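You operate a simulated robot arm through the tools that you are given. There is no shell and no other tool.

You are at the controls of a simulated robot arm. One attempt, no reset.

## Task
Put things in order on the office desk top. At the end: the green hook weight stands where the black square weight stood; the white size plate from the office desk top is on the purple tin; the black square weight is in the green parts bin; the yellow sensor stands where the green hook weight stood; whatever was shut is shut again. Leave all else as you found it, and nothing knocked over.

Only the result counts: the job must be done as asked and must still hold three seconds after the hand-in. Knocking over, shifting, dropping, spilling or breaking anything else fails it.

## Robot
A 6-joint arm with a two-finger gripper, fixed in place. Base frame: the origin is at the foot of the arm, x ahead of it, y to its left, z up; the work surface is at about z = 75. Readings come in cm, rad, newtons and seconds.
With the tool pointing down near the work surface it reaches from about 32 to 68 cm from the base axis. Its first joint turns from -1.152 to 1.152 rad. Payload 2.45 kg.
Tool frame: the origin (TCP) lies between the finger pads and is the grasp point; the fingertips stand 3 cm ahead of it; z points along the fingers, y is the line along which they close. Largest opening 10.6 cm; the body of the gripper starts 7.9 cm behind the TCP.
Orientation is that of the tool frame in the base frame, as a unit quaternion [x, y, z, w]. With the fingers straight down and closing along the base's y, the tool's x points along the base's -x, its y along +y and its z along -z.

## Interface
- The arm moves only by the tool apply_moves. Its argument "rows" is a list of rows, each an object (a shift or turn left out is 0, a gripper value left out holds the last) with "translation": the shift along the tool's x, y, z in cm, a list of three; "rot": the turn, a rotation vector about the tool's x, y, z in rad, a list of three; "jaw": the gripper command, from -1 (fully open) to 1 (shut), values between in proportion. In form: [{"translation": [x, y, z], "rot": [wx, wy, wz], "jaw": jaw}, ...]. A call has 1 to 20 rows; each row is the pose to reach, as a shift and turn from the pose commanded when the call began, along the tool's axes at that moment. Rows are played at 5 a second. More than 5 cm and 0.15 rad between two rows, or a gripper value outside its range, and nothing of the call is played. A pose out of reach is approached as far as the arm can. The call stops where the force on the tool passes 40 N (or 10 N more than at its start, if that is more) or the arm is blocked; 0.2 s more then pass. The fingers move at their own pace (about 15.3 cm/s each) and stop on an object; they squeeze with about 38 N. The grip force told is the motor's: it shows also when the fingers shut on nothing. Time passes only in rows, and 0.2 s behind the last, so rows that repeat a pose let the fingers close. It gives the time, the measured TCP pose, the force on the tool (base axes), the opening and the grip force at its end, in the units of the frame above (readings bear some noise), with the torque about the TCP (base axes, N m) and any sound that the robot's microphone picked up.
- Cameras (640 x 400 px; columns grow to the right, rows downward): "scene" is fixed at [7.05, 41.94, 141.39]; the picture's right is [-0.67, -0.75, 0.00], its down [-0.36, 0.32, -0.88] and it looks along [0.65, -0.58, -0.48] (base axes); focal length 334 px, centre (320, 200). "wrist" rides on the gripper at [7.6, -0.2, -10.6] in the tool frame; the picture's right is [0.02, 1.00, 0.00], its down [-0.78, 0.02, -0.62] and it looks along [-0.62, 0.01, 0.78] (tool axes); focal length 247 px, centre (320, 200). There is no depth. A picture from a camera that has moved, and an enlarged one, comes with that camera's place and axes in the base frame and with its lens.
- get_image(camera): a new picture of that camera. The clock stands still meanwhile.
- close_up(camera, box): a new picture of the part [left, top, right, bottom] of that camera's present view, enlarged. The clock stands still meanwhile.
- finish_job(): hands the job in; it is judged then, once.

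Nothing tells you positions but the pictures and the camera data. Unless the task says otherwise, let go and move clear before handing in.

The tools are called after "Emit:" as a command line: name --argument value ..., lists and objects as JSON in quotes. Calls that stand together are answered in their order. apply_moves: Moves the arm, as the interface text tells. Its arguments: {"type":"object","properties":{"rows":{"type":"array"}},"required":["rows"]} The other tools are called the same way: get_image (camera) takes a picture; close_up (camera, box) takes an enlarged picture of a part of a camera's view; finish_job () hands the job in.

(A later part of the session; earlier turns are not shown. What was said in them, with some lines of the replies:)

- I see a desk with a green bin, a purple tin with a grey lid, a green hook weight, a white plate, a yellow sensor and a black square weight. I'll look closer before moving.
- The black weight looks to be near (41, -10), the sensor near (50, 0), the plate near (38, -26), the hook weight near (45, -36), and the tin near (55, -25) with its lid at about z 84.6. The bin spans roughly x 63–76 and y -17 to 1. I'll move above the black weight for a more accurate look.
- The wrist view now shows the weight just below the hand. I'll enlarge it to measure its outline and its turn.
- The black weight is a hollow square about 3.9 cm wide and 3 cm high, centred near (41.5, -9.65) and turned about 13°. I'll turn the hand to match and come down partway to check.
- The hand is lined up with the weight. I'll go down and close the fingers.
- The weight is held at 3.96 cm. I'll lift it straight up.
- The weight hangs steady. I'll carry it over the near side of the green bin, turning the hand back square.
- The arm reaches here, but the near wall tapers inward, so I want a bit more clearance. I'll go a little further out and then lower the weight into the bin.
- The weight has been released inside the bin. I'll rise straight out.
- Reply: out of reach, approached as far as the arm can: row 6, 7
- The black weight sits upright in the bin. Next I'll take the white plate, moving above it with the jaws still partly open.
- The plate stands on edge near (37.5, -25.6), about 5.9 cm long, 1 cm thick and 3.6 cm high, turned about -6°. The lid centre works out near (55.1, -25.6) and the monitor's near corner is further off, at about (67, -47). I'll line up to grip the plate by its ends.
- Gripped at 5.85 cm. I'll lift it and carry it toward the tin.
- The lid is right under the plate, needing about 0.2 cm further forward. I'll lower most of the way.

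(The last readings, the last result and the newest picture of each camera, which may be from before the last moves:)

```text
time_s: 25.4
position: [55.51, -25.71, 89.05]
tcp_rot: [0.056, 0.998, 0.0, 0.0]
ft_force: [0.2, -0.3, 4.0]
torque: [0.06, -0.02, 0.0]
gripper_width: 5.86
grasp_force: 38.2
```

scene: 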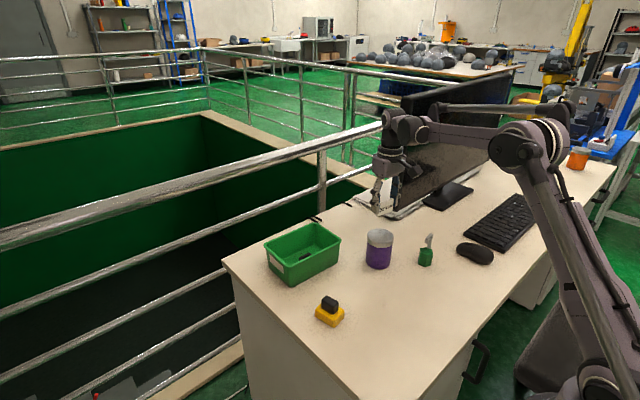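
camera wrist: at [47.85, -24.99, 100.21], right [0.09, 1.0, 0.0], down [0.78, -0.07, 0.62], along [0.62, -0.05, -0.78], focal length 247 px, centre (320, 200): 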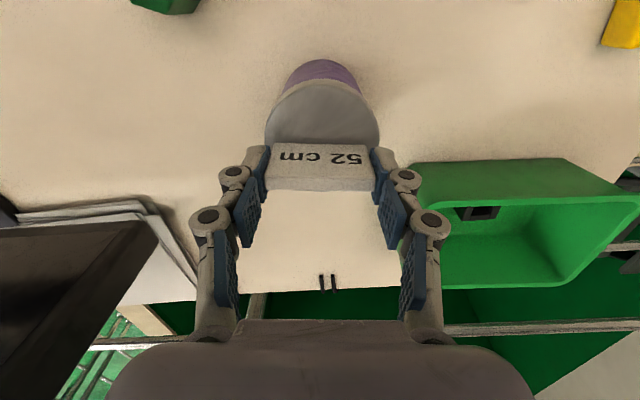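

The force shows the plate touching the lid. I'll open gently to release.

Emit:
apply_moves --rows '[{"jaw": -0.13}, {"jaw": -0.2}, {"jaw": -0.3}, {"jaw": -0.4}, {"jaw": -0.4}]'

Emit:
get_image --camera "wrist"

Emit:
close_up --camera "scene" --box '[340, 200, 420, 270]'

```text
time_s: 26.6
position: [55.47, -25.65, 89.12]
tcp_rot: [0.054, 0.999, 0.0, 0.0]
ft_force: [-0.8, -0.3, -0.9]
torque: [0.0, -0.02, 0.02]
gripper_width: 7.42
grasp_force: 0.1
```

```text
taken
camera wrist: at [47.87, -25.06, 99.69], right [0.09, 1.0, 0.0], down [0.78, -0.07, 0.62], along [0.62, -0.06, -0.78], focal length 247 px, centre (320, 200)
```

wrist: 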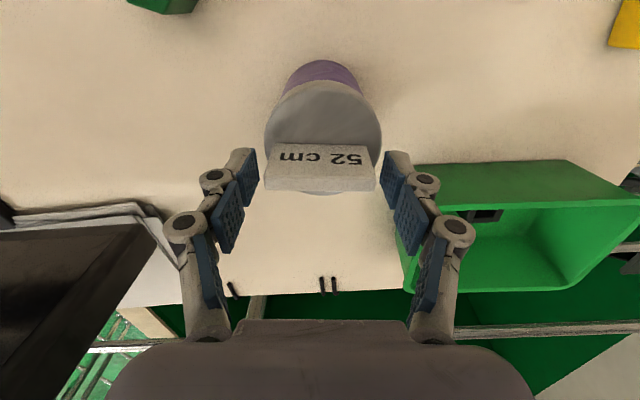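

```text
5.71 times, centred on (380, 235) of scene
camera zoom: at [7.05, 41.94, 141.39], right [-0.67, -0.75, 0.0], down [-0.36, 0.32, -0.88], along [0.65, -0.58, -0.48], focal length 1911 px, centre (-23, 0)
```

zoom: 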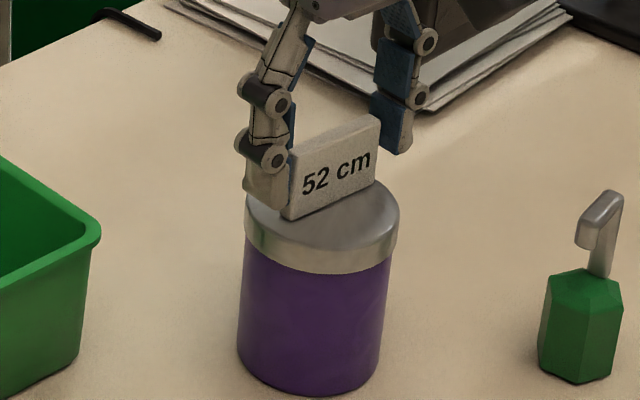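

The plate stands on the lid by itself. I'll rise clear and then go to the green hook weight.

Emit:
apply_moves --rows '[{"translation": [0, 0, -1]}, {"translation": [0, 0, -3]}, {"translation": [0, 0, -6]}, {"translation": [0, 0, -9]}, {"translation": [0, 0, -11]}, {"translation": [0, 0, -11]}]'

Emit:
get_image --camera "wrist"

Emit:
close_up --camera "scene" --box '[240, 180, 480, 340]'

```text
time_s: 28.0
position: [55.49, -25.78, 100.23]
tcp_rot: [0.055, 0.998, 0.0, 0.0]
ft_force: [0.1, -0.7, 0.1]
torque: [-0.01, -0.01, -0.02]
gripper_width: 7.42
grasp_force: 0.0
```

```text
taken
camera wrist: at [47.83, -25.08, 110.78], right [0.09, 1.0, 0.0], down [0.78, -0.07, 0.62], along [0.62, -0.06, -0.78], focal length 247 px, centre (320, 200)
```

wrist: 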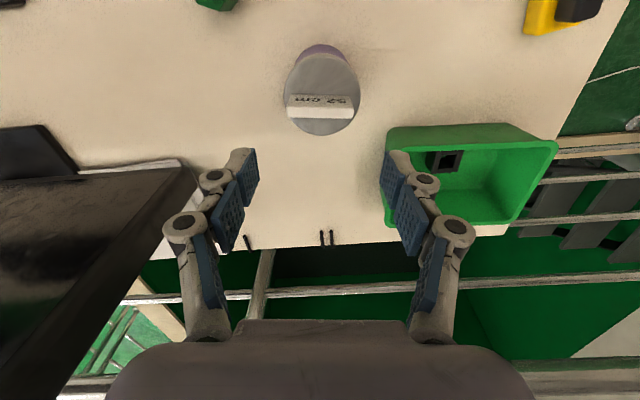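

```text
2.50 times, centred on (360, 260) of scene
camera zoom: at [7.05, 41.94, 141.39], right [-0.67, -0.75, 0.0], down [-0.36, 0.32, -0.88], along [0.65, -0.58, -0.48], focal length 836 px, centre (220, 50)
```

zoom: 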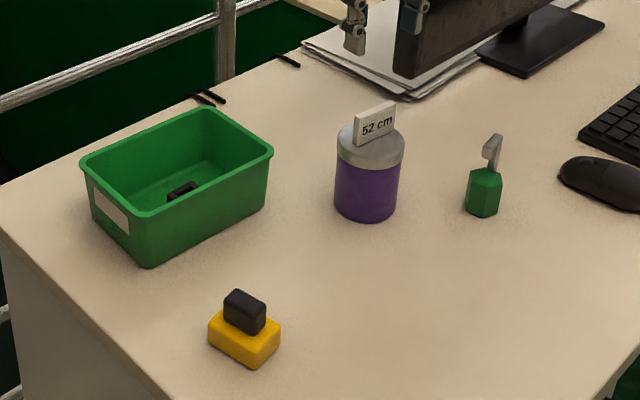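

Emit:
apply_moves --rows '[{"translation": [2.4, -2.5, 0], "rot": [0, 0, -0.03]}, {"translation": [4.8, -5, 0], "rot": [0, 0, -0.06]}, {"translation": [7.2, -7.6, 0], "rot": [0, 0, -0.09]}, {"translation": [9.45, -10.1, 0], "rot": [0, 0, -0.11]}, {"translation": [9.45, -10.1, 0], "rot": [0, 0, -0.11]}]'

Emit:
get_image --camera "wrist"

Emit:
get_image --camera "scene"

```text
time_s: 29.2
position: [45.03, -34.86, 100.15]
tcp_rot: [0.0, 1.0, -0.001, 0.0]
ft_force: [0.4, 0.2, 0.1]
torque: [-0.02, -0.02, 0.01]
gripper_width: 7.42
grasp_force: 0.1
```

```text
taken
camera wrist: at [37.36, -35.05, 110.71], right [-0.02, 1.0, 0.0], down [0.78, 0.02, 0.62], along [0.62, 0.01, -0.78], focal length 247 px, centre (320, 200)
```

wrist: 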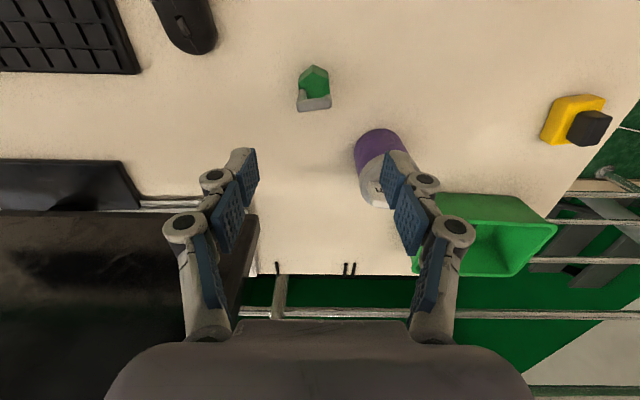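

```text
taken
```

scene: 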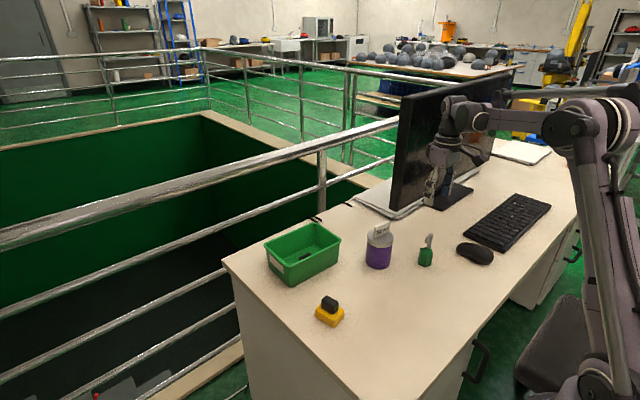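

Emit:
close_up --camera "wrist" --box '[264, 50, 364, 120]'

Emit:
close_up --camera "scene" --box '[400, 210, 460, 280]'

```text
5.71 times, centred on (314, 85) of wrist
camera zoom: at [37.36, -35.05, 110.71], right [-0.02, 1.0, 0.0], down [0.78, 0.02, 0.62], along [0.62, 0.01, -0.78], focal length 1411 px, centre (354, 857)
```

zoom: 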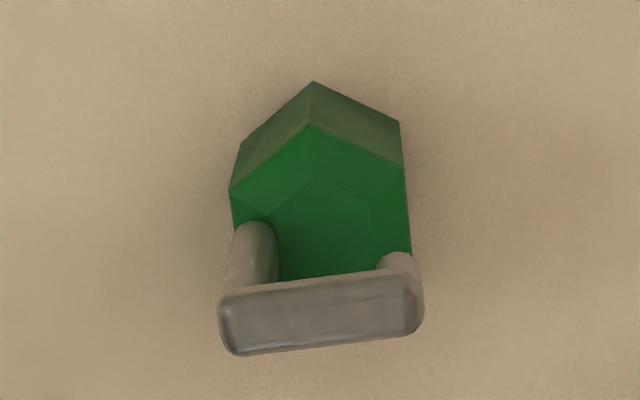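

```text
5.71 times, centred on (430, 245) of scene
camera zoom: at [7.05, 41.94, 141.39], right [-0.67, -0.75, 0.0], down [-0.36, 0.32, -0.88], along [0.65, -0.58, -0.48], focal length 1911 px, centre (-309, -57)
```

zoom: 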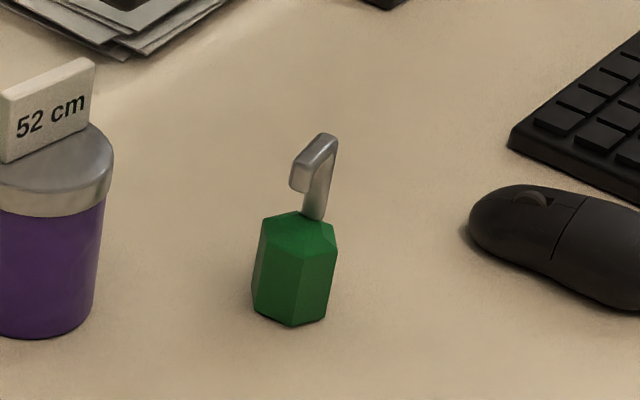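

The hook weight is a hexagonal body centred near (45.6, -35.6), flat to about z 79.4, with the hook rising to about z 86. I'll turn the hand so it closes on flats that keep the hook clear of the pads, then come down partway.

Emit:
apply_moves --rows '[{"translation": [-0.1, -0.1, 0], "rot": [0, 0, 0.14]}, {"translation": [-0.2, -0.2, 0], "rot": [0, 0, 0.28]}, {"translation": [-0.3, -0.4, 1], "rot": [0, 0, 0.42]}, {"translation": [-0.5, -0.6, 3], "rot": [0, 0, 0.56]}, {"translation": [-0.64, -0.75, 5], "rot": [0, 0, 0.7]}, {"translation": [-0.64, -0.75, 7], "rot": [0, 0, 0.8]}, {"translation": [-0.64, -0.75, 8], "rot": [0, 0, 0.873]}, {"translation": [-0.64, -0.75, 8], "rot": [0, 0, 0.873]}]'

Emit:
get_image --camera "wrist"

Emit:
close_up --camera "wrist" --box '[270, 80, 370, 180]'

Emit:
close_up --camera "scene" --box '[360, 160, 500, 280]'

```text
time_s: 31.0
position: [45.67, -35.41, 92.1]
tcp_rot: [0.423, 0.906, 0.0, 0.0]
ft_force: [-0.4, -0.2, -0.1]
torque: [0.01, -0.01, 0.02]
gripper_width: 7.4
grasp_force: 0.1
```

```text
taken
camera wrist: at [40.59, -29.84, 102.6], right [0.75, 0.66, 0.0], down [0.52, -0.59, 0.62], along [0.41, -0.47, -0.78], focal length 247 px, centre (320, 200)
```

wrist: 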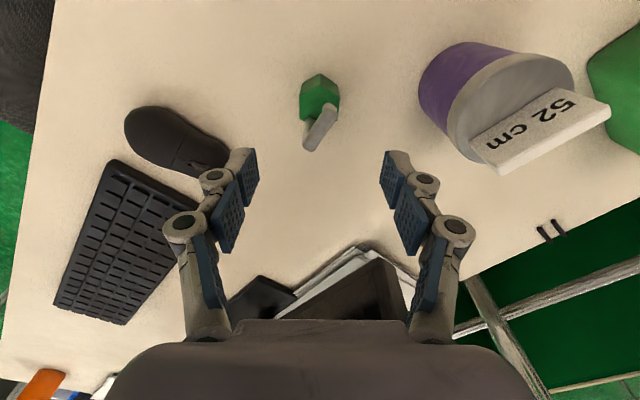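

```text
4.00 times, centred on (320, 130) of wrist
camera zoom: at [40.59, -29.84, 102.6], right [0.75, 0.66, 0.0], down [0.52, -0.59, 0.62], along [0.41, -0.47, -0.78], focal length 988 px, centre (320, 480)
```

zoom: 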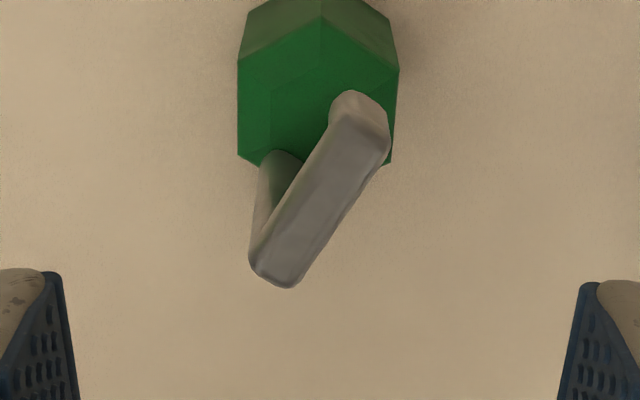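

```text
3.33 times, centred on (430, 220) of scene
camera zoom: at [7.05, 41.94, 141.39], right [-0.67, -0.75, 0.0], down [-0.36, 0.32, -0.88], along [0.65, -0.58, -0.48], focal length 1115 px, centre (-47, 133)
```

zoom: 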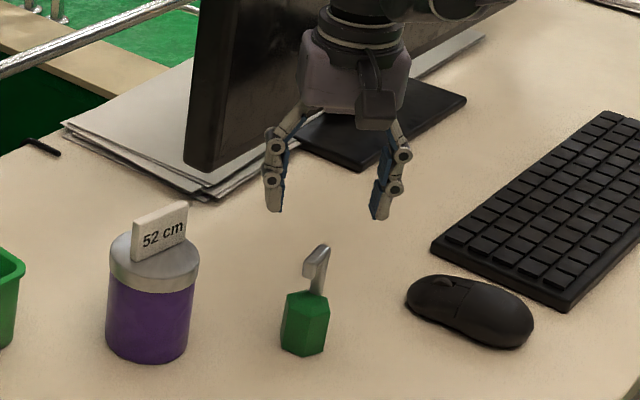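

The hexagon is centred near (45.5, -35.7) and its flats line up with the fingers, needing a 0.2 cm sideways correction. I'll go down around the body.

Emit:
apply_moves --rows '[{"translation": [0, -0.2, 3]}, {"translation": [0, -0.2, 6]}, {"translation": [0, -0.2, 9]}, {"translation": [0, -0.2, 11.5]}, {"translation": [0, -0.2, 12.5]}, {"translation": [0, -0.2, 12.5]}]'

Emit:
get_image --camera "wrist"

Emit:
close_up --camera "scene" --box '[360, 160, 500, 280]'

```text
time_s: 32.4
position: [45.53, -35.72, 79.57]
tcp_rot: [0.423, 0.906, 0.0, 0.0]
ft_force: [0.0, 0.0, 0.3]
torque: [-0.02, 0.0, -0.04]
gripper_width: 7.43
grasp_force: 0.0
```

```text
taken
camera wrist: at [40.4, -29.94, 90.11], right [0.75, 0.66, 0.0], down [0.52, -0.59, 0.62], along [0.41, -0.47, -0.78], focal length 247 px, centre (320, 200)
```

wrist: 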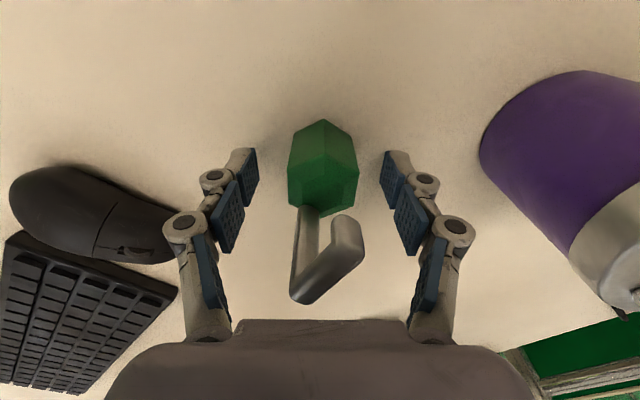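

```text
3.33 times, centred on (430, 220) of scene
camera zoom: at [7.05, 41.94, 141.39], right [-0.67, -0.75, 0.0], down [-0.36, 0.32, -0.88], along [0.65, -0.58, -0.48], focal length 1115 px, centre (-47, 133)
```

zoom: 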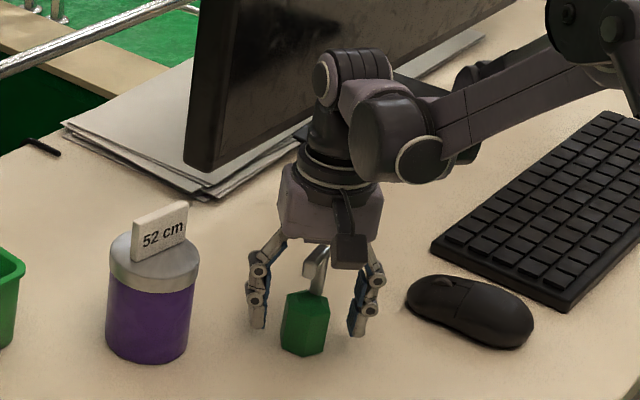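

Emit:
apply_moves --rows '[{"jaw": 0.0}, {"jaw": 0.3}, {"jaw": 1}, {"jaw": 1}, {"jaw": 1}]'

Emit:
get_image --camera "wrist"

Emit:
close_up --camera "scene" --box '[360, 160, 500, 280]'

```text
time_s: 33.6
position: [45.6, -35.58, 79.49]
tcp_rot: [0.423, 0.906, 0.0, 0.0]
ft_force: [1.3, 1.0, 1.6]
torque: [0.11, -0.15, 0.03]
gripper_width: 4.11
grasp_force: 38.0
```

```text
taken
camera wrist: at [40.42, -29.93, 90.14], right [0.75, 0.66, 0.0], down [0.52, -0.59, 0.62], along [0.41, -0.47, -0.78], focal length 247 px, centre (320, 200)
```

wrist: 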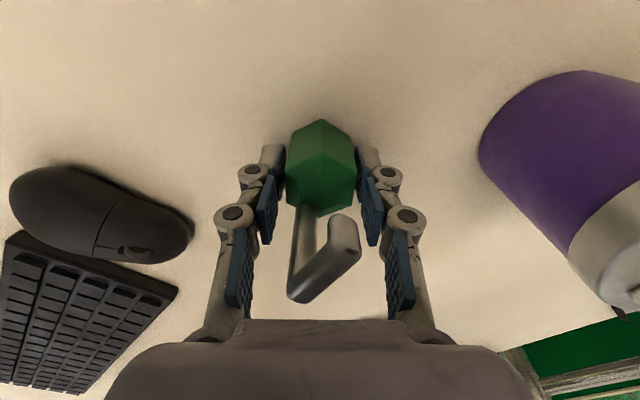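

```text
3.33 times, centred on (430, 220) of scene
camera zoom: at [7.05, 41.95, 141.39], right [-0.67, -0.75, 0.0], down [-0.36, 0.32, -0.88], along [0.65, -0.58, -0.48], focal length 1115 px, centre (-47, 133)
```

zoom: 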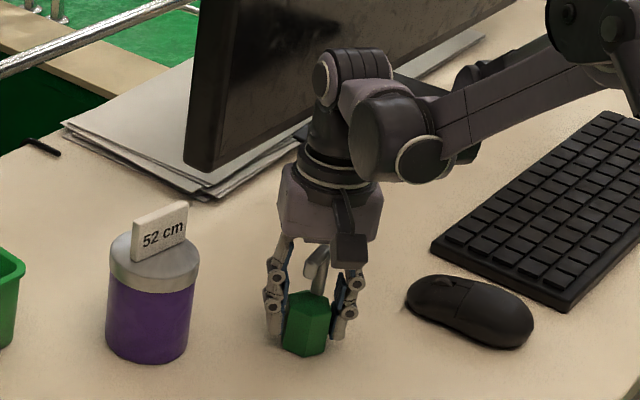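

It is gripped at 4.1 cm. I'll lift gently and check the hold.

Emit:
apply_moves --rows '[{"translation": [0, 0, -0.5]}, {"translation": [0, 0, -1.5]}, {"translation": [0, 0, -3]}, {"translation": [0, 0, -3]}]'

Emit:
get_image --camera "wrist"

Emit:
close_up --camera "scene" --box '[360, 160, 500, 280]'

```text
time_s: 34.6
position: [45.63, -35.67, 82.47]
tcp_rot: [0.423, 0.906, 0.001, 0.0]
ft_force: [0.6, 0.3, -4.3]
torque: [0.02, 0.0, -0.02]
gripper_width: 4.12
grasp_force: 38.2
```

```text
taken
camera wrist: at [40.49, -29.97, 93.13], right [0.75, 0.66, 0.0], down [0.52, -0.59, 0.62], along [0.41, -0.47, -0.78], focal length 247 px, centre (320, 200)
```

wrist: 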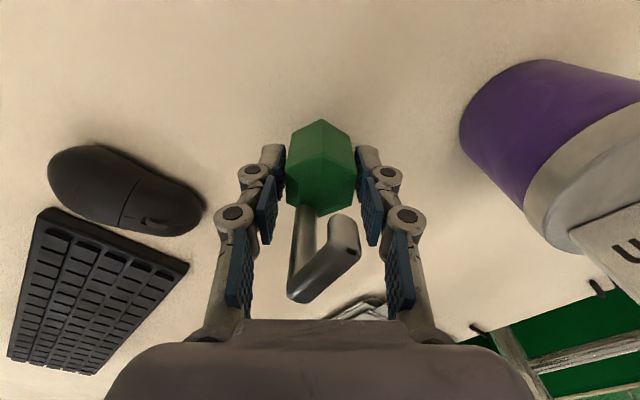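

```text
3.33 times, centred on (430, 220) of scene
camera zoom: at [7.06, 41.93, 141.39], right [-0.67, -0.75, 0.0], down [-0.36, 0.32, -0.88], along [0.65, -0.58, -0.48], focal length 1115 px, centre (-47, 133)
```

zoom: 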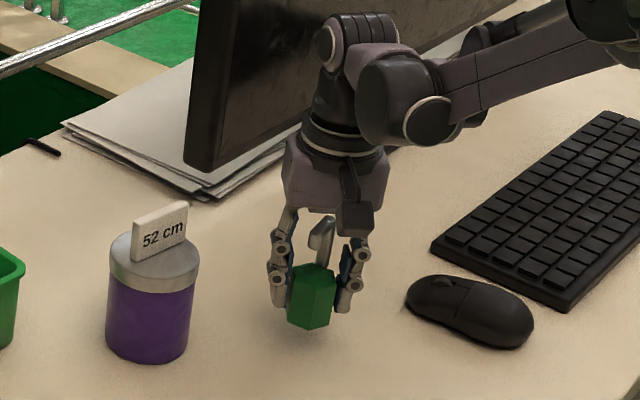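

It hangs upright and weighs about 0.45 kg. I'll lift higher and carry it over to where the black weight stood, turning the hand toward a neutral angle on the way.

Emit:
apply_moves --rows '[{"translation": [0, 0, -3]}, {"translation": [0, 0, -6]}, {"translation": [0, 0, -9]}, {"translation": [0, 0, -12]}, {"translation": [0, 0, -13]}, {"translation": [3.2, 1.96, -13], "rot": [0, 0, -0.09]}, {"translation": [6.4, 3.9, -13], "rot": [0, 0, -0.18]}, {"translation": [9.6, 5.85, -13], "rot": [0, 0, -0.27]}, {"translation": [12.8, 7.8, -13], "rot": [0, 0, -0.36]}, {"translation": [16, 9.75, -13], "rot": [0, 0, -0.45]}, {"translation": [19.2, 11.7, -13], "rot": [0, 0, -0.54]}, {"translation": [21.5, 13.1, -13], "rot": [0, 0, -0.62]}, {"translation": [22.48, 13.7, -13], "rot": [0, 0, -0.62]}, {"translation": [22.48, 13.7, -13], "rot": [0, 0, -0.62]}]'

Emit:
get_image --camera "wrist"

Emit:
get_image --camera "scene"

```text
time_s: 37.6
position: [41.49, -9.62, 95.65]
tcp_rot: [0.126, 0.992, 0.0, 0.0]
ft_force: [0.0, 0.3, -4.7]
torque: [0.0, 0.0, 0.0]
gripper_width: 4.12
grasp_force: 37.6
```

```text
taken
camera wrist: at [33.98, -7.86, 106.29], right [0.23, 0.97, 0.0], down [0.76, -0.18, 0.62], along [0.61, -0.14, -0.78], focal length 247 px, centre (320, 200)
```

wrist: 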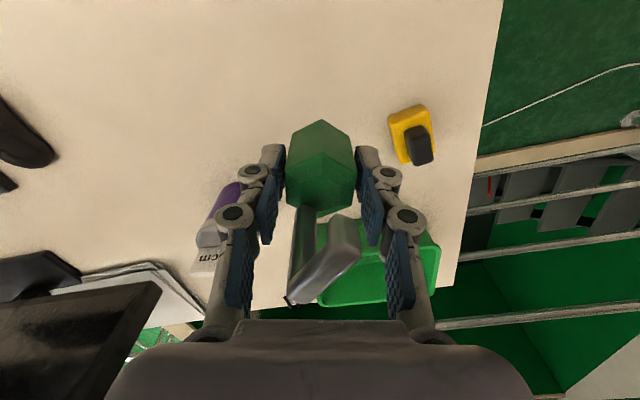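

```text
taken
```

scene: 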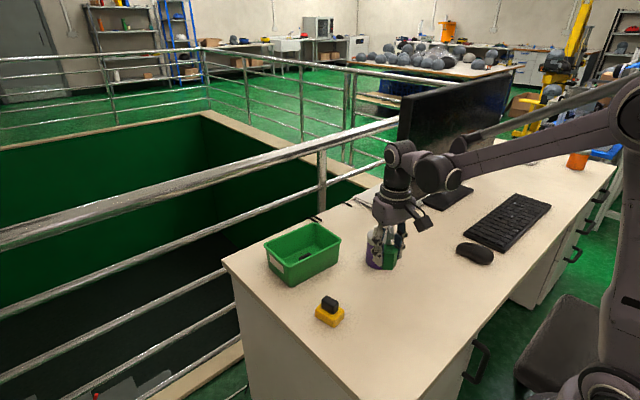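

I'm over the spot, within about 0.1 cm. I'll lower the weight to just above the desk.

Emit:
apply_moves --rows '[{"translation": [-0.08, 0, 3]}, {"translation": [-0.08, 0, 6]}, {"translation": [-0.08, 0, 9]}, {"translation": [-0.08, 0, 12]}, {"translation": [-0.08, 0, 14.5]}, {"translation": [-0.08, 0, 15.6]}, {"translation": [-0.08, 0, 15.6]}]'

Emit:
close_up --camera "scene" --box '[310, 220, 450, 340]'

```text
time_s: 39.2
position: [41.67, -9.64, 79.94]
tcp_rot: [0.126, 0.992, 0.0, 0.0]
ft_force: [-0.5, -0.4, -5.2]
torque: [0.0, 0.04, -0.06]
gripper_width: 4.1
grasp_force: 38.2
```

```text
3.33 times, centred on (380, 280) of scene
camera zoom: at [7.05, 41.94, 141.39], right [-0.67, -0.75, 0.0], down [-0.36, 0.32, -0.88], along [0.65, -0.58, -0.48], focal length 1115 px, centre (120, -67)
```

zoom: 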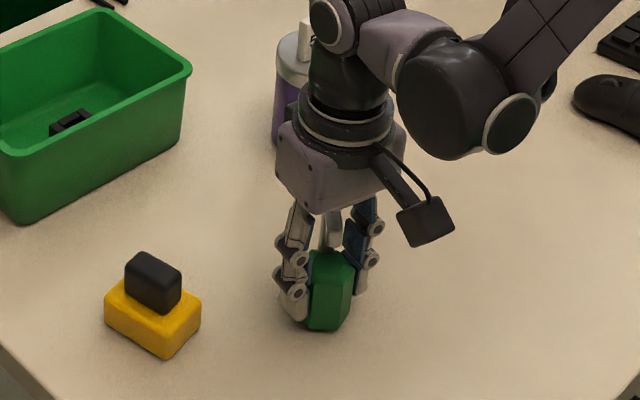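

Emit:
apply_moves --rows '[{"translation": [0, 0, 0.15]}, {"translation": [0, 0, 0.3]}, {"translation": [0, 0, 0.4]}, {"translation": [0, 0, 0.4]}]'

```text
time_s: 40.2
position: [41.63, -9.75, 79.58]
tcp_rot: [0.126, 0.992, -0.001, 0.0]
ft_force: [1.7, 0.3, 10.3]
torque: [0.09, -0.03, 0.04]
gripper_width: 4.07
grasp_force: 38.0
```

The weight is on the desk. I'll ease off slightly and open the fingers.

Emit:
apply_moves --rows '[{"translation": [0, 0, -0.1]}, {"translation": [0, 0, -0.1], "jaw": 0.15}, {"translation": [0, 0, -0.1], "jaw": 0.0}, {"translation": [0, 0, -0.1], "jaw": -0.2}, {"translation": [0, 0, -0.1], "jaw": -0.4}, {"translation": [0, 0, -0.1], "jaw": -0.4}]'

Emit:
get_image --camera "wrist"

Emit:
close_up --camera "scene" --box '[310, 220, 450, 340]'

```text
time_s: 41.6
position: [41.62, -9.76, 79.56]
tcp_rot: [0.126, 0.992, 0.0, 0.001]
ft_force: [0.1, -0.5, 0.6]
torque: [0.0, -0.05, 0.01]
gripper_width: 7.4
grasp_force: 0.1
```

```text
taken
camera wrist: at [34.16, -7.94, 90.21], right [0.23, 0.97, 0.0], down [0.76, -0.18, 0.62], along [0.61, -0.14, -0.78], focal length 247 px, centre (320, 200)
```

wrist: 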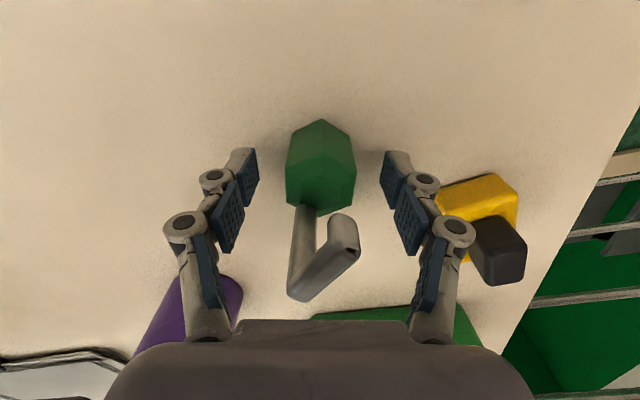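

```text
3.33 times, centred on (380, 280) of scene
camera zoom: at [7.05, 41.94, 141.39], right [-0.67, -0.75, 0.0], down [-0.36, 0.32, -0.88], along [0.65, -0.58, -0.48], focal length 1115 px, centre (120, -67)
```

zoom: 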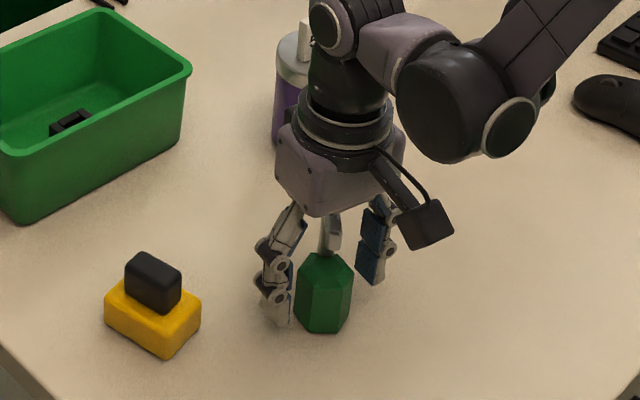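

The hook weight stands upright on the black weight's old spot. I'll rise straight up past the hook and look at the sensor.

Emit:
apply_moves --rows '[{"translation": [0, 0, -1.5]}, {"translation": [0, 0, -4]}, {"translation": [0, 0, -8]}, {"translation": [0, 0, -12]}, {"translation": [0, 0, -16]}, {"translation": [0, 0, -16]}]'

Emit:
get_image --camera "wrist"

Emit:
close_up --camera "scene" --box '[250, 200, 450, 340]'

```text
time_s: 43.0
position: [41.74, -9.6, 95.67]
tcp_rot: [0.127, 0.992, 0.0, 0.0]
ft_force: [0.2, 0.8, -0.8]
torque: [0.02, 0.02, -0.01]
gripper_width: 7.41
grasp_force: 0.1
```

```text
taken
camera wrist: at [34.17, -7.81, 106.37], right [0.23, 0.97, 0.0], down [0.76, -0.18, 0.62], along [0.61, -0.14, -0.78], focal length 247 px, centre (320, 200)
```

wrist: 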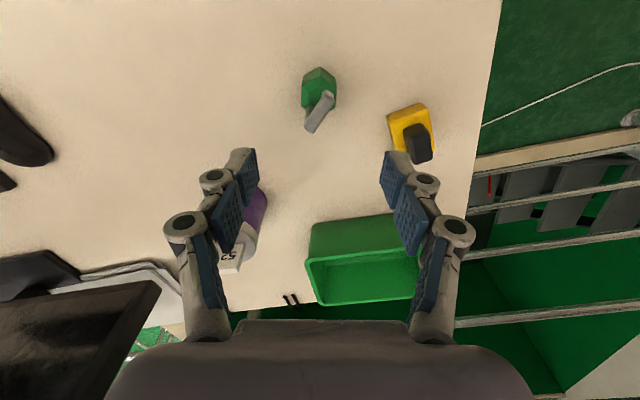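

```text
2.86 times, centred on (350, 270) of scene
camera zoom: at [7.05, 41.94, 141.39], right [-0.67, -0.75, 0.0], down [-0.36, 0.32, -0.88], along [0.65, -0.58, -0.48], focal length 956 px, centre (234, 0)
```

zoom: 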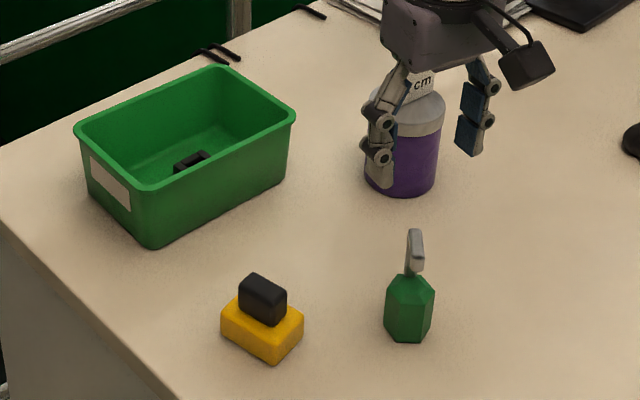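

Emit:
apply_moves --rows '[{"translation": [-1.3, 2.9, 0], "rot": [0, 0, -0.11]}, {"translation": [-2.6, 5.8, 0], "rot": [0, 0, -0.22]}, {"translation": [-3.9, 8.7, 0], "rot": [0, 0, -0.33]}, {"translation": [-5.15, 11.66, 0], "rot": [0, 0, -0.44]}, {"translation": [-5.15, 11.66, 2], "rot": [0, 0, -0.44]}, {"translation": [-5.15, 11.66, 2], "rot": [0, 0, -0.44]}]'

Emit:
get_image --camera "wrist"

Emit:
close_up --camera "wrist" --box '[270, 60, 390, 160]'

```text
time_s: 44.4
position: [49.59, 0.46, 93.53]
tcp_rot: [-0.094, 0.996, -0.001, -0.001]
ft_force: [-0.5, 0.4, -0.4]
torque: [-0.02, -0.01, 0.0]
gripper_width: 7.42
grasp_force: 0.1
```

```text
taken
camera wrist: at [42.08, -1.25, 104.16], right [-0.21, 0.98, 0.0], down [0.77, 0.16, 0.62], along [0.61, 0.13, -0.78], focal length 247 px, centre (320, 200)
```

wrist: 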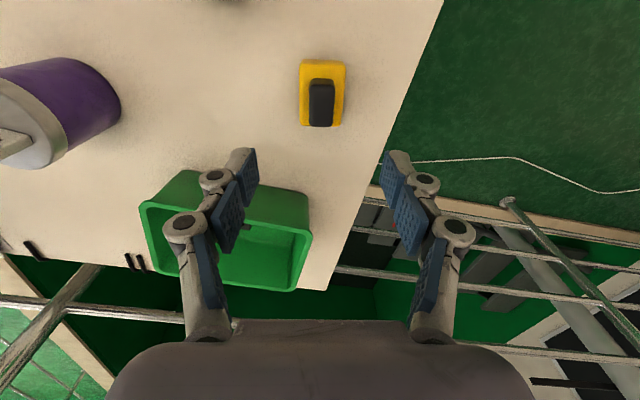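

```text
4.00 times, centred on (330, 110) of wrist
camera zoom: at [42.08, -1.25, 104.16], right [-0.21, 0.98, 0.0], down [0.77, 0.16, 0.62], along [0.61, 0.13, -0.78], focal length 988 px, centre (280, 560)
```

zoom: 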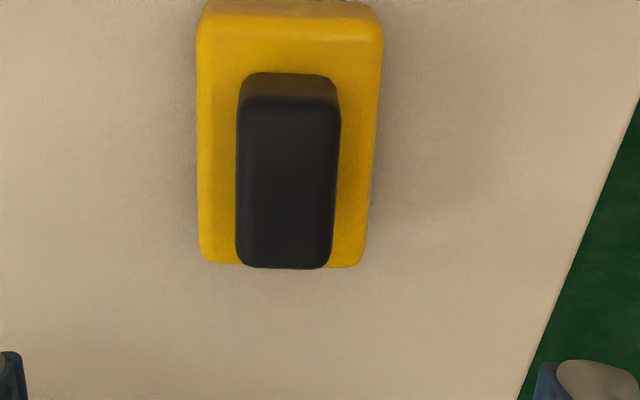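

The sensor's yellow base is about 5.5 by 4.6 cm and 2.3 cm high, with the black block on top reaching z 79.8. The hand is lined up with it, so I'll go down and stop just above the desk.

Emit:
apply_moves --rows '[{"translation": [-0.15, 0, 3]}, {"translation": [-0.3, 0, 6]}, {"translation": [-0.3, 0, 9]}, {"translation": [-0.3, 0, 12]}, {"translation": [-0.3, 0, 12]}]'

Emit:
get_image --camera "wrist"

Emit:
close_up --camera "wrist" --box '[250, 100, 390, 220]'

Emit:
close_up --camera "scene" --box '[270, 230, 410, 350]'

```text
time_s: 45.6
position: [49.94, 0.42, 81.57]
tcp_rot: [-0.094, 0.996, 0.0, -0.001]
ft_force: [1.1, 0.7, 0.1]
torque: [0.0, 0.02, -0.01]
gripper_width: 7.4
grasp_force: 0.0
```

```text
taken
camera wrist: at [42.42, -1.26, 92.01], right [-0.21, 0.98, 0.0], down [0.77, 0.16, 0.62], along [0.61, 0.13, -0.78], focal length 247 px, centre (320, 200)
```

wrist: 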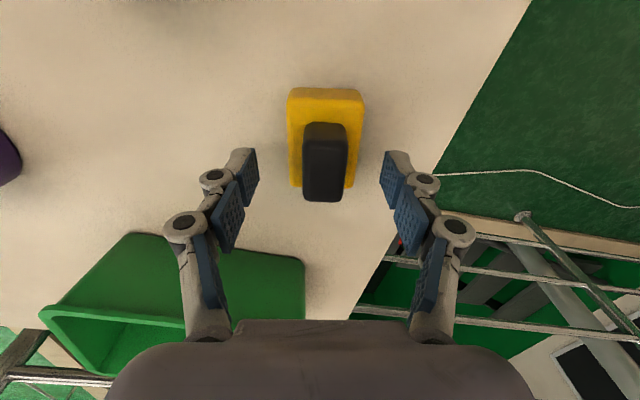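

```text
3.33 times, centred on (320, 160) of wrist
camera zoom: at [42.42, -1.26, 92.01], right [-0.21, 0.98, 0.0], down [0.77, 0.16, 0.62], along [0.61, 0.13, -0.78], focal length 823 px, centre (320, 333)
```

zoom: 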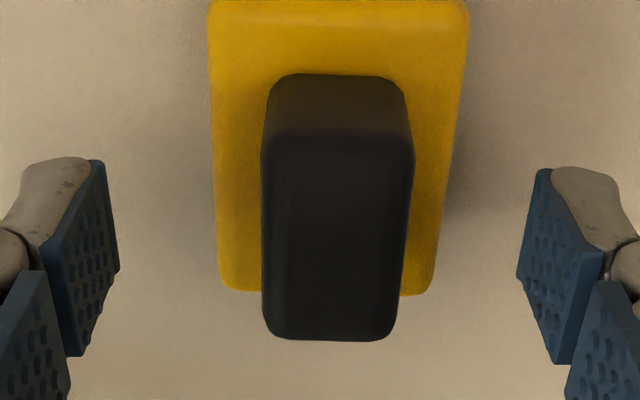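

```text
3.33 times, centred on (340, 290) of scene
camera zoom: at [7.05, 41.94, 141.39], right [-0.67, -0.75, 0.0], down [-0.36, 0.32, -0.88], along [0.65, -0.58, -0.48], focal length 1115 px, centre (253, -100)
```

zoom: 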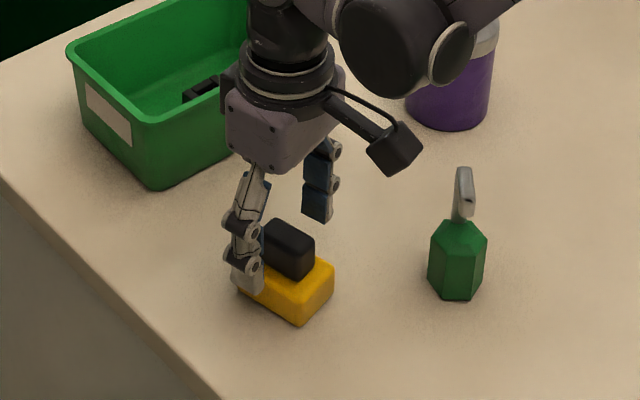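

Emit:
apply_moves --rows '[{"translation": [-0.15, 0.1, 1]}, {"translation": [-0.15, 0.1, 2]}, {"translation": [-0.15, 0.1, 2.7]}, {"translation": [-0.15, 0.1, 3.0]}, {"translation": [-0.15, 0.1, 3.0]}, {"translation": [-0.15, 0.1, 3.0], "jaw": 0.0}, {"translation": [-0.15, 0.1, 3.0], "jaw": 0.2}, {"translation": [-0.15, 0.1, 3.0], "jaw": 1}, {"translation": [-0.15, 0.1, 3.0], "jaw": 1}, {"translation": [-0.15, 0.1, 3.0], "jaw": 1}]'

Emit:
get_image --camera "wrist"

Emit:
close_up --camera "scene" --box '[270, 230, 410, 350]'

```text
time_s: 47.8
position: [50.07, 0.62, 78.47]
tcp_rot: [-0.094, 0.996, 0.0, 0.0]
ft_force: [0.0, 0.9, -1.1]
torque: [0.0, -0.02, -0.01]
gripper_width: 4.49
grasp_force: 37.8
```

```text
taken
camera wrist: at [42.44, -1.04, 89.17], right [-0.21, 0.98, 0.0], down [0.77, 0.16, 0.62], along [0.61, 0.13, -0.78], focal length 247 px, centre (320, 200)
```

wrist: 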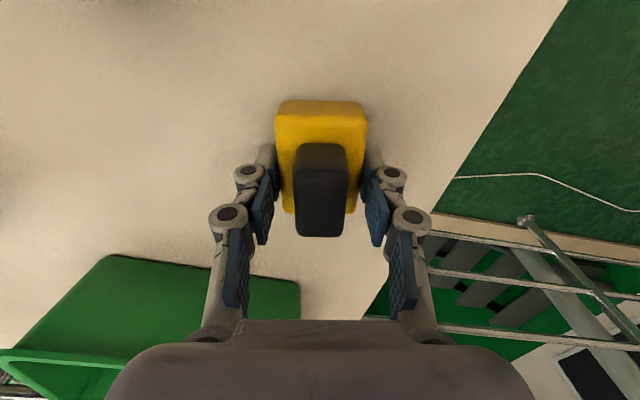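

```text
3.33 times, centred on (340, 290) of scene
camera zoom: at [7.05, 41.94, 141.39], right [-0.67, -0.75, 0.0], down [-0.36, 0.32, -0.88], along [0.65, -0.58, -0.48], focal length 1115 px, centre (253, -100)
```

zoom: 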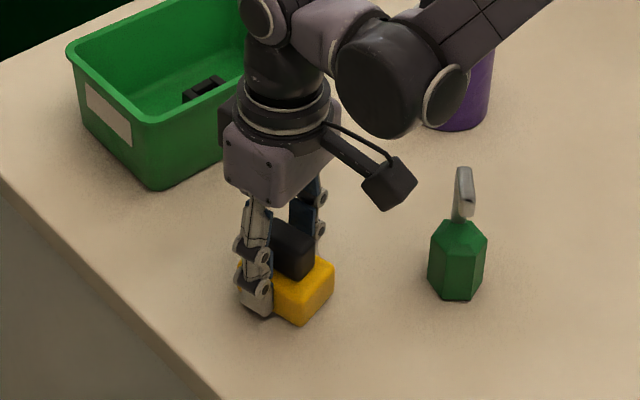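

Emit:
apply_moves --rows '[{"translation": [0, 0, -0.5]}, {"translation": [0, 0, -1.5]}, {"translation": [0, 0, -3]}, {"translation": [0, 0, -3]}]'

Emit:
get_image --camera "wrist"

Emit:
close_up --camera "scene" --box '[270, 230, 410, 350]'

```text
time_s: 48.8
position: [49.95, 0.53, 81.59]
tcp_rot: [-0.094, 0.996, 0.0, 0.0]
ft_force: [-0.1, -0.3, -0.8]
torque: [-0.02, -0.01, -0.04]
gripper_width: 4.51
grasp_force: 38.4
```

```text
taken
camera wrist: at [42.39, -1.05, 92.19], right [-0.21, 0.98, 0.0], down [0.77, 0.16, 0.62], along [0.61, 0.13, -0.78], focal length 247 px, centre (320, 200)
```

wrist: 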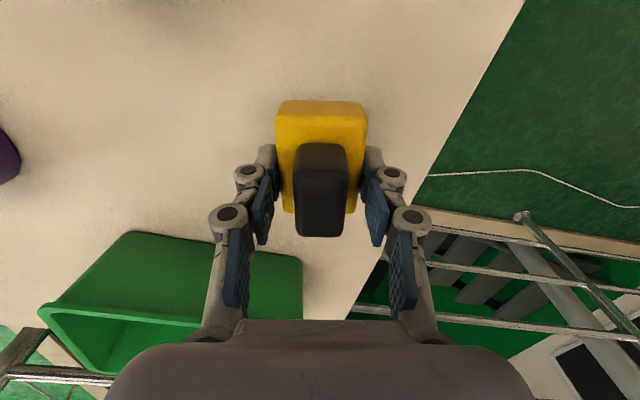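

```text
3.33 times, centred on (340, 290) of scene
camera zoom: at [7.05, 41.94, 141.39], right [-0.67, -0.75, 0.0], down [-0.36, 0.32, -0.88], along [0.65, -0.58, -0.48], focal length 1115 px, centre (253, -100)
```

zoom: 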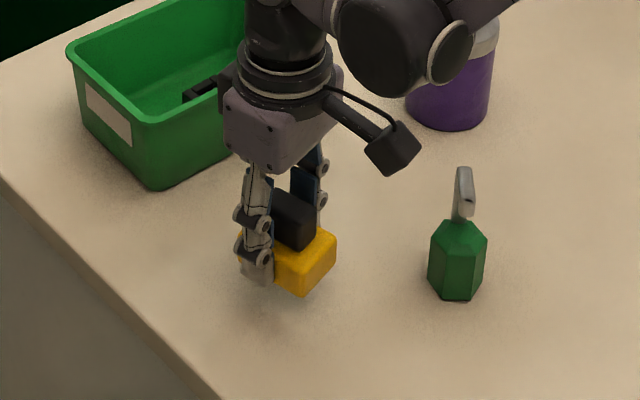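

The sensor is held level. I'll lift high, carry it over everything to the hook weight's old spot, and keep its orientation.

Emit:
apply_moves --rows '[{"translation": [0, 0, -3]}, {"translation": [0, 0, -6]}, {"translation": [0, 0, -9.5]}, {"translation": [0, 0, -13]}, {"translation": [0, 0, -16]}, {"translation": [1.0, -3.2, -16.5]}, {"translation": [2.1, -6.7, -16.5]}, {"translation": [3.2, -10.2, -16.5]}, {"translation": [4.4, -13.8, -16.5]}, {"translation": [5.5, -17.4, -16.5]}, {"translation": [6.7, -21, -16.5]}, {"translation": [7.8, -24.6, -16.5]}, {"translation": [9.0, -28.2, -16.5]}, {"translation": [10.1, -31.8, -16.5]}, {"translation": [10.8, -33.9, -16.5]}, {"translation": [11.08, -34.79, -16.5]}, {"translation": [11.08, -34.79, -16.5]}]'

Emit:
get_image --camera "wrist"

Emit:
get_image --camera "scene"

```text
time_s: 52.4
position: [45.45, -35.61, 98.27]
tcp_rot: [-0.093, 0.996, 0.0, 0.0]
ft_force: [-0.7, 0.1, -1.6]
torque: [-0.05, -0.02, -0.02]
gripper_width: 4.54
grasp_force: 38.3
```

```text
taken
camera wrist: at [37.96, -37.27, 108.93], right [-0.21, 0.98, 0.0], down [0.77, 0.16, 0.62], along [0.61, 0.13, -0.78], focal length 247 px, centre (320, 200)
```

wrist: 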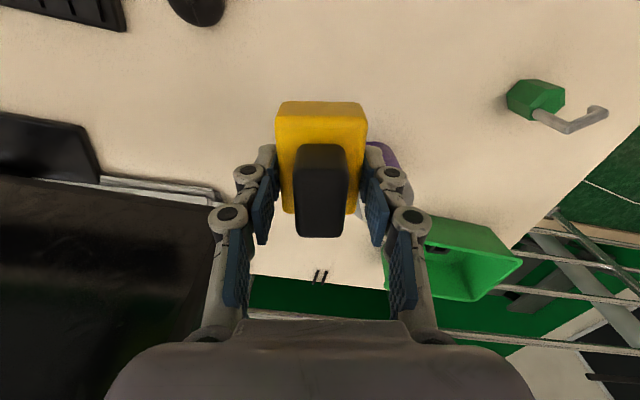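

```text
taken
```

scene: 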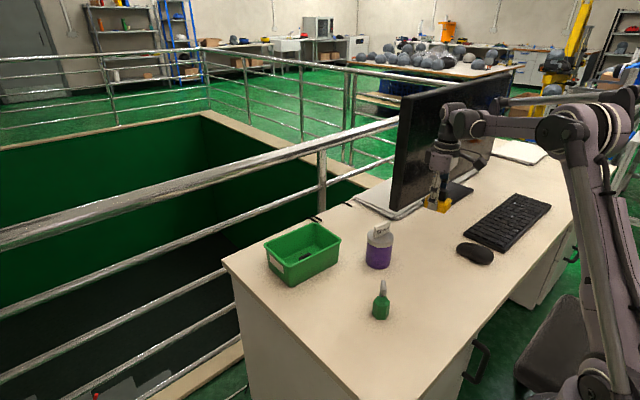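

I'm over the target within 0.1 cm. I'll lower the sensor to just above the desk.

Emit:
apply_moves --rows '[{"translation": [-0.05, -0.05, 3.5]}, {"translation": [-0.05, -0.05, 7]}, {"translation": [-0.05, -0.05, 10.5]}, {"translation": [-0.05, -0.05, 14]}, {"translation": [-0.05, -0.05, 16.5]}, {"translation": [-0.05, -0.05, 18.4]}, {"translation": [-0.05, -0.05, 19]}, {"translation": [-0.05, -0.05, 19]}]'

Emit:
close_up --camera "scene" --box '[360, 160, 500, 280]'

Emit:
get_image --camera "wrist"

```text
time_s: 54.2
position: [45.53, -35.67, 79.11]
tcp_rot: [-0.093, 0.996, 0.0, 0.0]
ft_force: [0.5, 0.0, -1.4]
torque: [-0.01, -0.04, 0.04]
gripper_width: 4.52
grasp_force: 37.4
```

```text
3.33 times, centred on (430, 220) of scene
camera zoom: at [7.05, 41.94, 141.39], right [-0.67, -0.75, 0.0], down [-0.36, 0.32, -0.88], along [0.65, -0.58, -0.48], focal length 1115 px, centre (-47, 133)
```

zoom: 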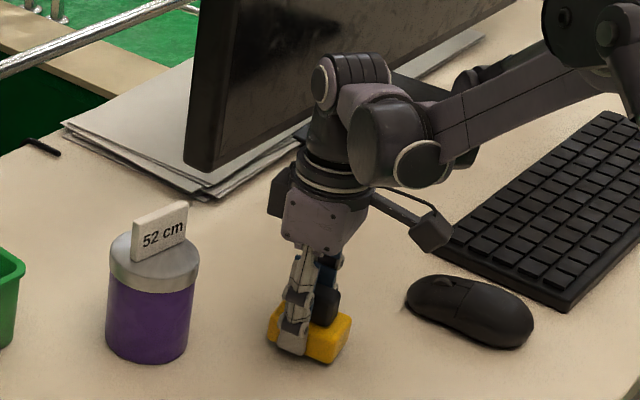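

```text
taken
camera wrist: at [38.03, -37.31, 89.69], right [-0.21, 0.98, 0.0], down [0.77, 0.16, 0.62], along [0.61, 0.13, -0.78], focal length 247 px, centre (320, 200)
```

wrist: 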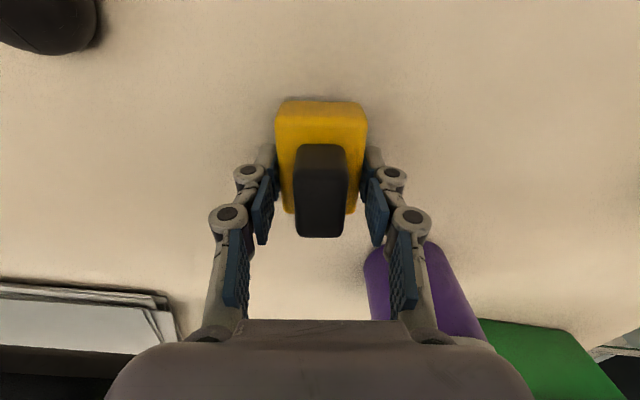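

Emit:
apply_moves --rows '[{"translation": [0, 0, 0.15]}, {"translation": [0, 0, 0.3]}, {"translation": [0, 0, 0.45]}, {"translation": [0, 0, 0.45]}]'

```text
time_s: 55.2
position: [45.57, -35.79, 78.57]
tcp_rot: [-0.093, 0.996, 0.0, 0.0]
ft_force: [-1.1, 0.4, -1.4]
torque: [0.03, -0.02, 0.03]
gripper_width: 4.49
grasp_force: 38.5
```

Emit:
apply_moves --rows '[{"translation": [0, 0, 0.1]}, {"translation": [0, 0, 0.1]}]'

```text
time_s: 55.8
position: [45.62, -35.86, 78.53]
tcp_rot: [-0.094, 0.996, 0.0, 0.0]
ft_force: [0.0, -0.7, -1.1]
torque: [0.01, 0.02, -0.04]
gripper_width: 4.54
grasp_force: 38.4
```

Emit:
apply_moves --rows '[{"translation": [0, 0, 0.08]}, {"translation": [0, 0, 0.08]}]'

Emit:
close_up --camera "scene" --box '[390, 200, 470, 280]'

```text
time_s: 56.4
position: [45.62, -35.81, 78.48]
tcp_rot: [-0.092, 0.996, 0.0, -0.001]
ft_force: [2.8, -0.7, 8.8]
torque: [-0.01, 0.04, -0.03]
gripper_width: 4.53
grasp_force: 37.3
```

```text
5.00 times, centred on (430, 240) of scene
camera zoom: at [7.04, 41.95, 141.39], right [-0.67, -0.75, 0.0], down [-0.36, 0.32, -0.88], along [0.65, -0.58, -0.48], focal length 1672 px, centre (-230, 0)
```

zoom: 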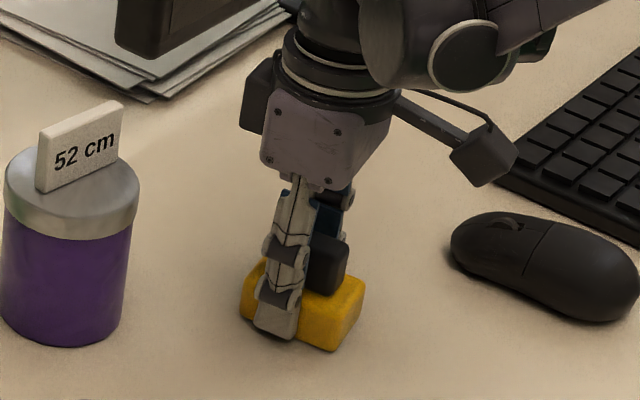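

The sensor touches the desk. I'll ease off a little and release.

Emit:
apply_moves --rows '[{"translation": [0, 0, -0.06]}, {"translation": [0, 0, -0.06], "jaw": 0.05}, {"translation": [0, 0, -0.06], "jaw": -0.1}, {"translation": [0, 0, -0.06], "jaw": -0.3}, {"translation": [0, 0, -0.06], "jaw": -0.45}, {"translation": [0, 0, -0.06], "jaw": -0.45}]'

Emit:
get_image --camera "wrist"

Emit:
close_up --camera "scene" --box '[390, 200, 470, 280]'

```text
time_s: 57.8
position: [45.59, -35.8, 78.46]
tcp_rot: [-0.093, 0.996, -0.001, 0.001]
ft_force: [0.1, 0.2, 0.2]
torque: [0.01, 0.0, -0.03]
gripper_width: 7.68
grasp_force: 0.0
```

```text
taken
camera wrist: at [38.06, -37.36, 89.18], right [-0.21, 0.98, 0.0], down [0.77, 0.16, 0.62], along [0.61, 0.13, -0.78], focal length 247 px, centre (320, 200)
```

wrist: 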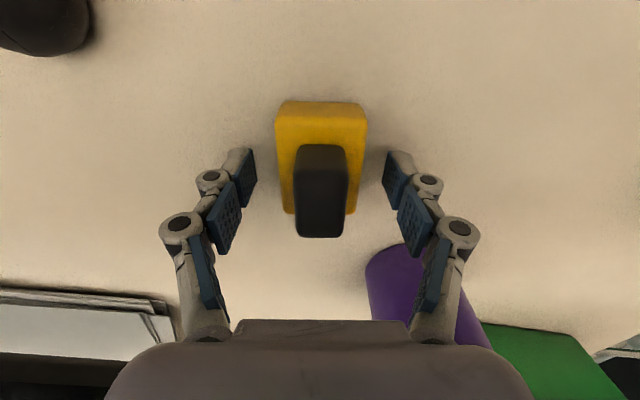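

```text
5.00 times, centred on (430, 240) of scene
camera zoom: at [7.05, 41.94, 141.39], right [-0.67, -0.75, 0.0], down [-0.36, 0.32, -0.88], along [0.65, -0.58, -0.48], focal length 1672 px, centre (-230, 0)
```

zoom: 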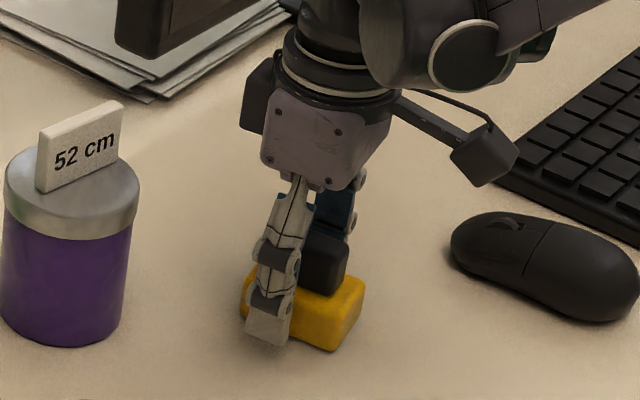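

The sensor stands free on the desk. I'll rise straight up and check the whole scene.

Emit:
apply_moves --rows '[{"translation": [0, 0, -1.5]}, {"translation": [0, 0, -4]}, {"translation": [0, 0, -8]}, {"translation": [0, 0, -12]}, {"translation": [0, 0, -16]}, {"translation": [0, 0, -20]}, {"translation": [0, 0, -24]}, {"translation": [0, 0, -24]}]'

Emit:
get_image --camera "scene"

Emit:
get_image --camera "wrist"

Emit:
close_up --camera "scene" --box '[240, 190, 500, 350]'

```text
time_s: 59.6
position: [45.38, -35.57, 102.49]
tcp_rot: [-0.094, 0.996, 0.001, -0.001]
ft_force: [0.1, 0.5, -0.3]
torque: [0.0, -0.03, 0.05]
gripper_width: 7.68
grasp_force: 0.0
```

```text
taken
```

scene: 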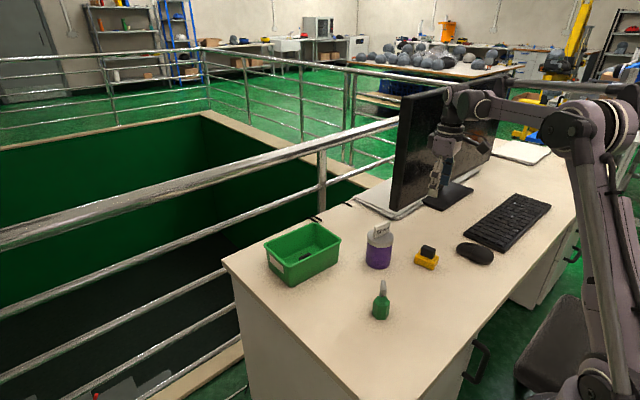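

```text
taken
camera wrist: at [37.91, -37.23, 113.1], right [-0.21, 0.98, 0.0], down [0.77, 0.16, 0.62], along [0.61, 0.13, -0.78], focal length 247 px, centre (320, 200)
```

wrist: 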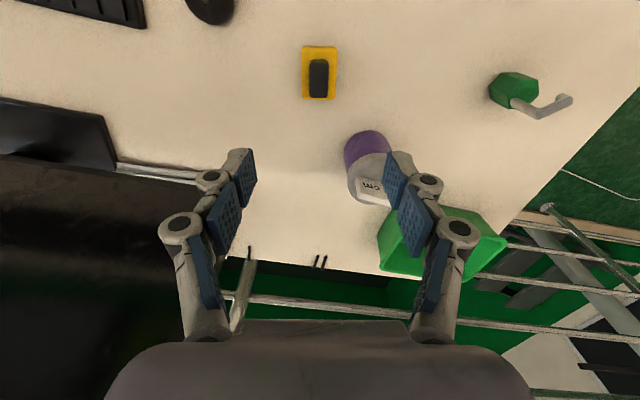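

```text
2.46 times, centred on (370, 270) of scene
camera zoom: at [7.05, 41.94, 141.39], right [-0.67, -0.75, 0.0], down [-0.36, 0.32, -0.88], along [0.65, -0.58, -0.48], focal length 823 px, centre (197, 28)
```

zoom: 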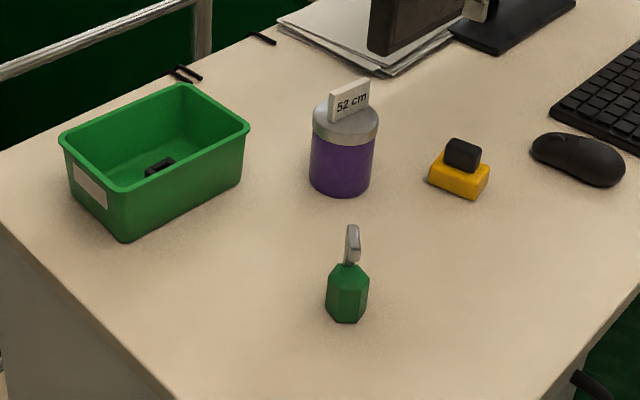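

Everything is in place: the black weight is in the bin, the plate stands on the shut tin, and the hook weight and sensor stand on their new spots. The tin and bin haven't moved and the hand is clear, so I'm handing in.

Emit:
finish_job

```text
The job is handed in.
```

The job is done and handed in; I haven't had the judging result back. In the last pictures before the hand-in, everything stood as asked and nothing had been knocked over:

- **Black square weight:** it sits upright in the green parts bin.
- **White size plate:** it stands on edge on the lid of the purple tin. I never opened the tin, so it is still shut.
- **Green hook weight:** it stands upright where the black square weight was, within about 0.1 cm by my estimate.
- **Yellow sensor:** it stands upright where the green hook weight was, also within about 0.1 cm by my estimate.

The tin and bin look unmoved compared with the first pictures. The gripper was open and well clear of everything at hand-in.
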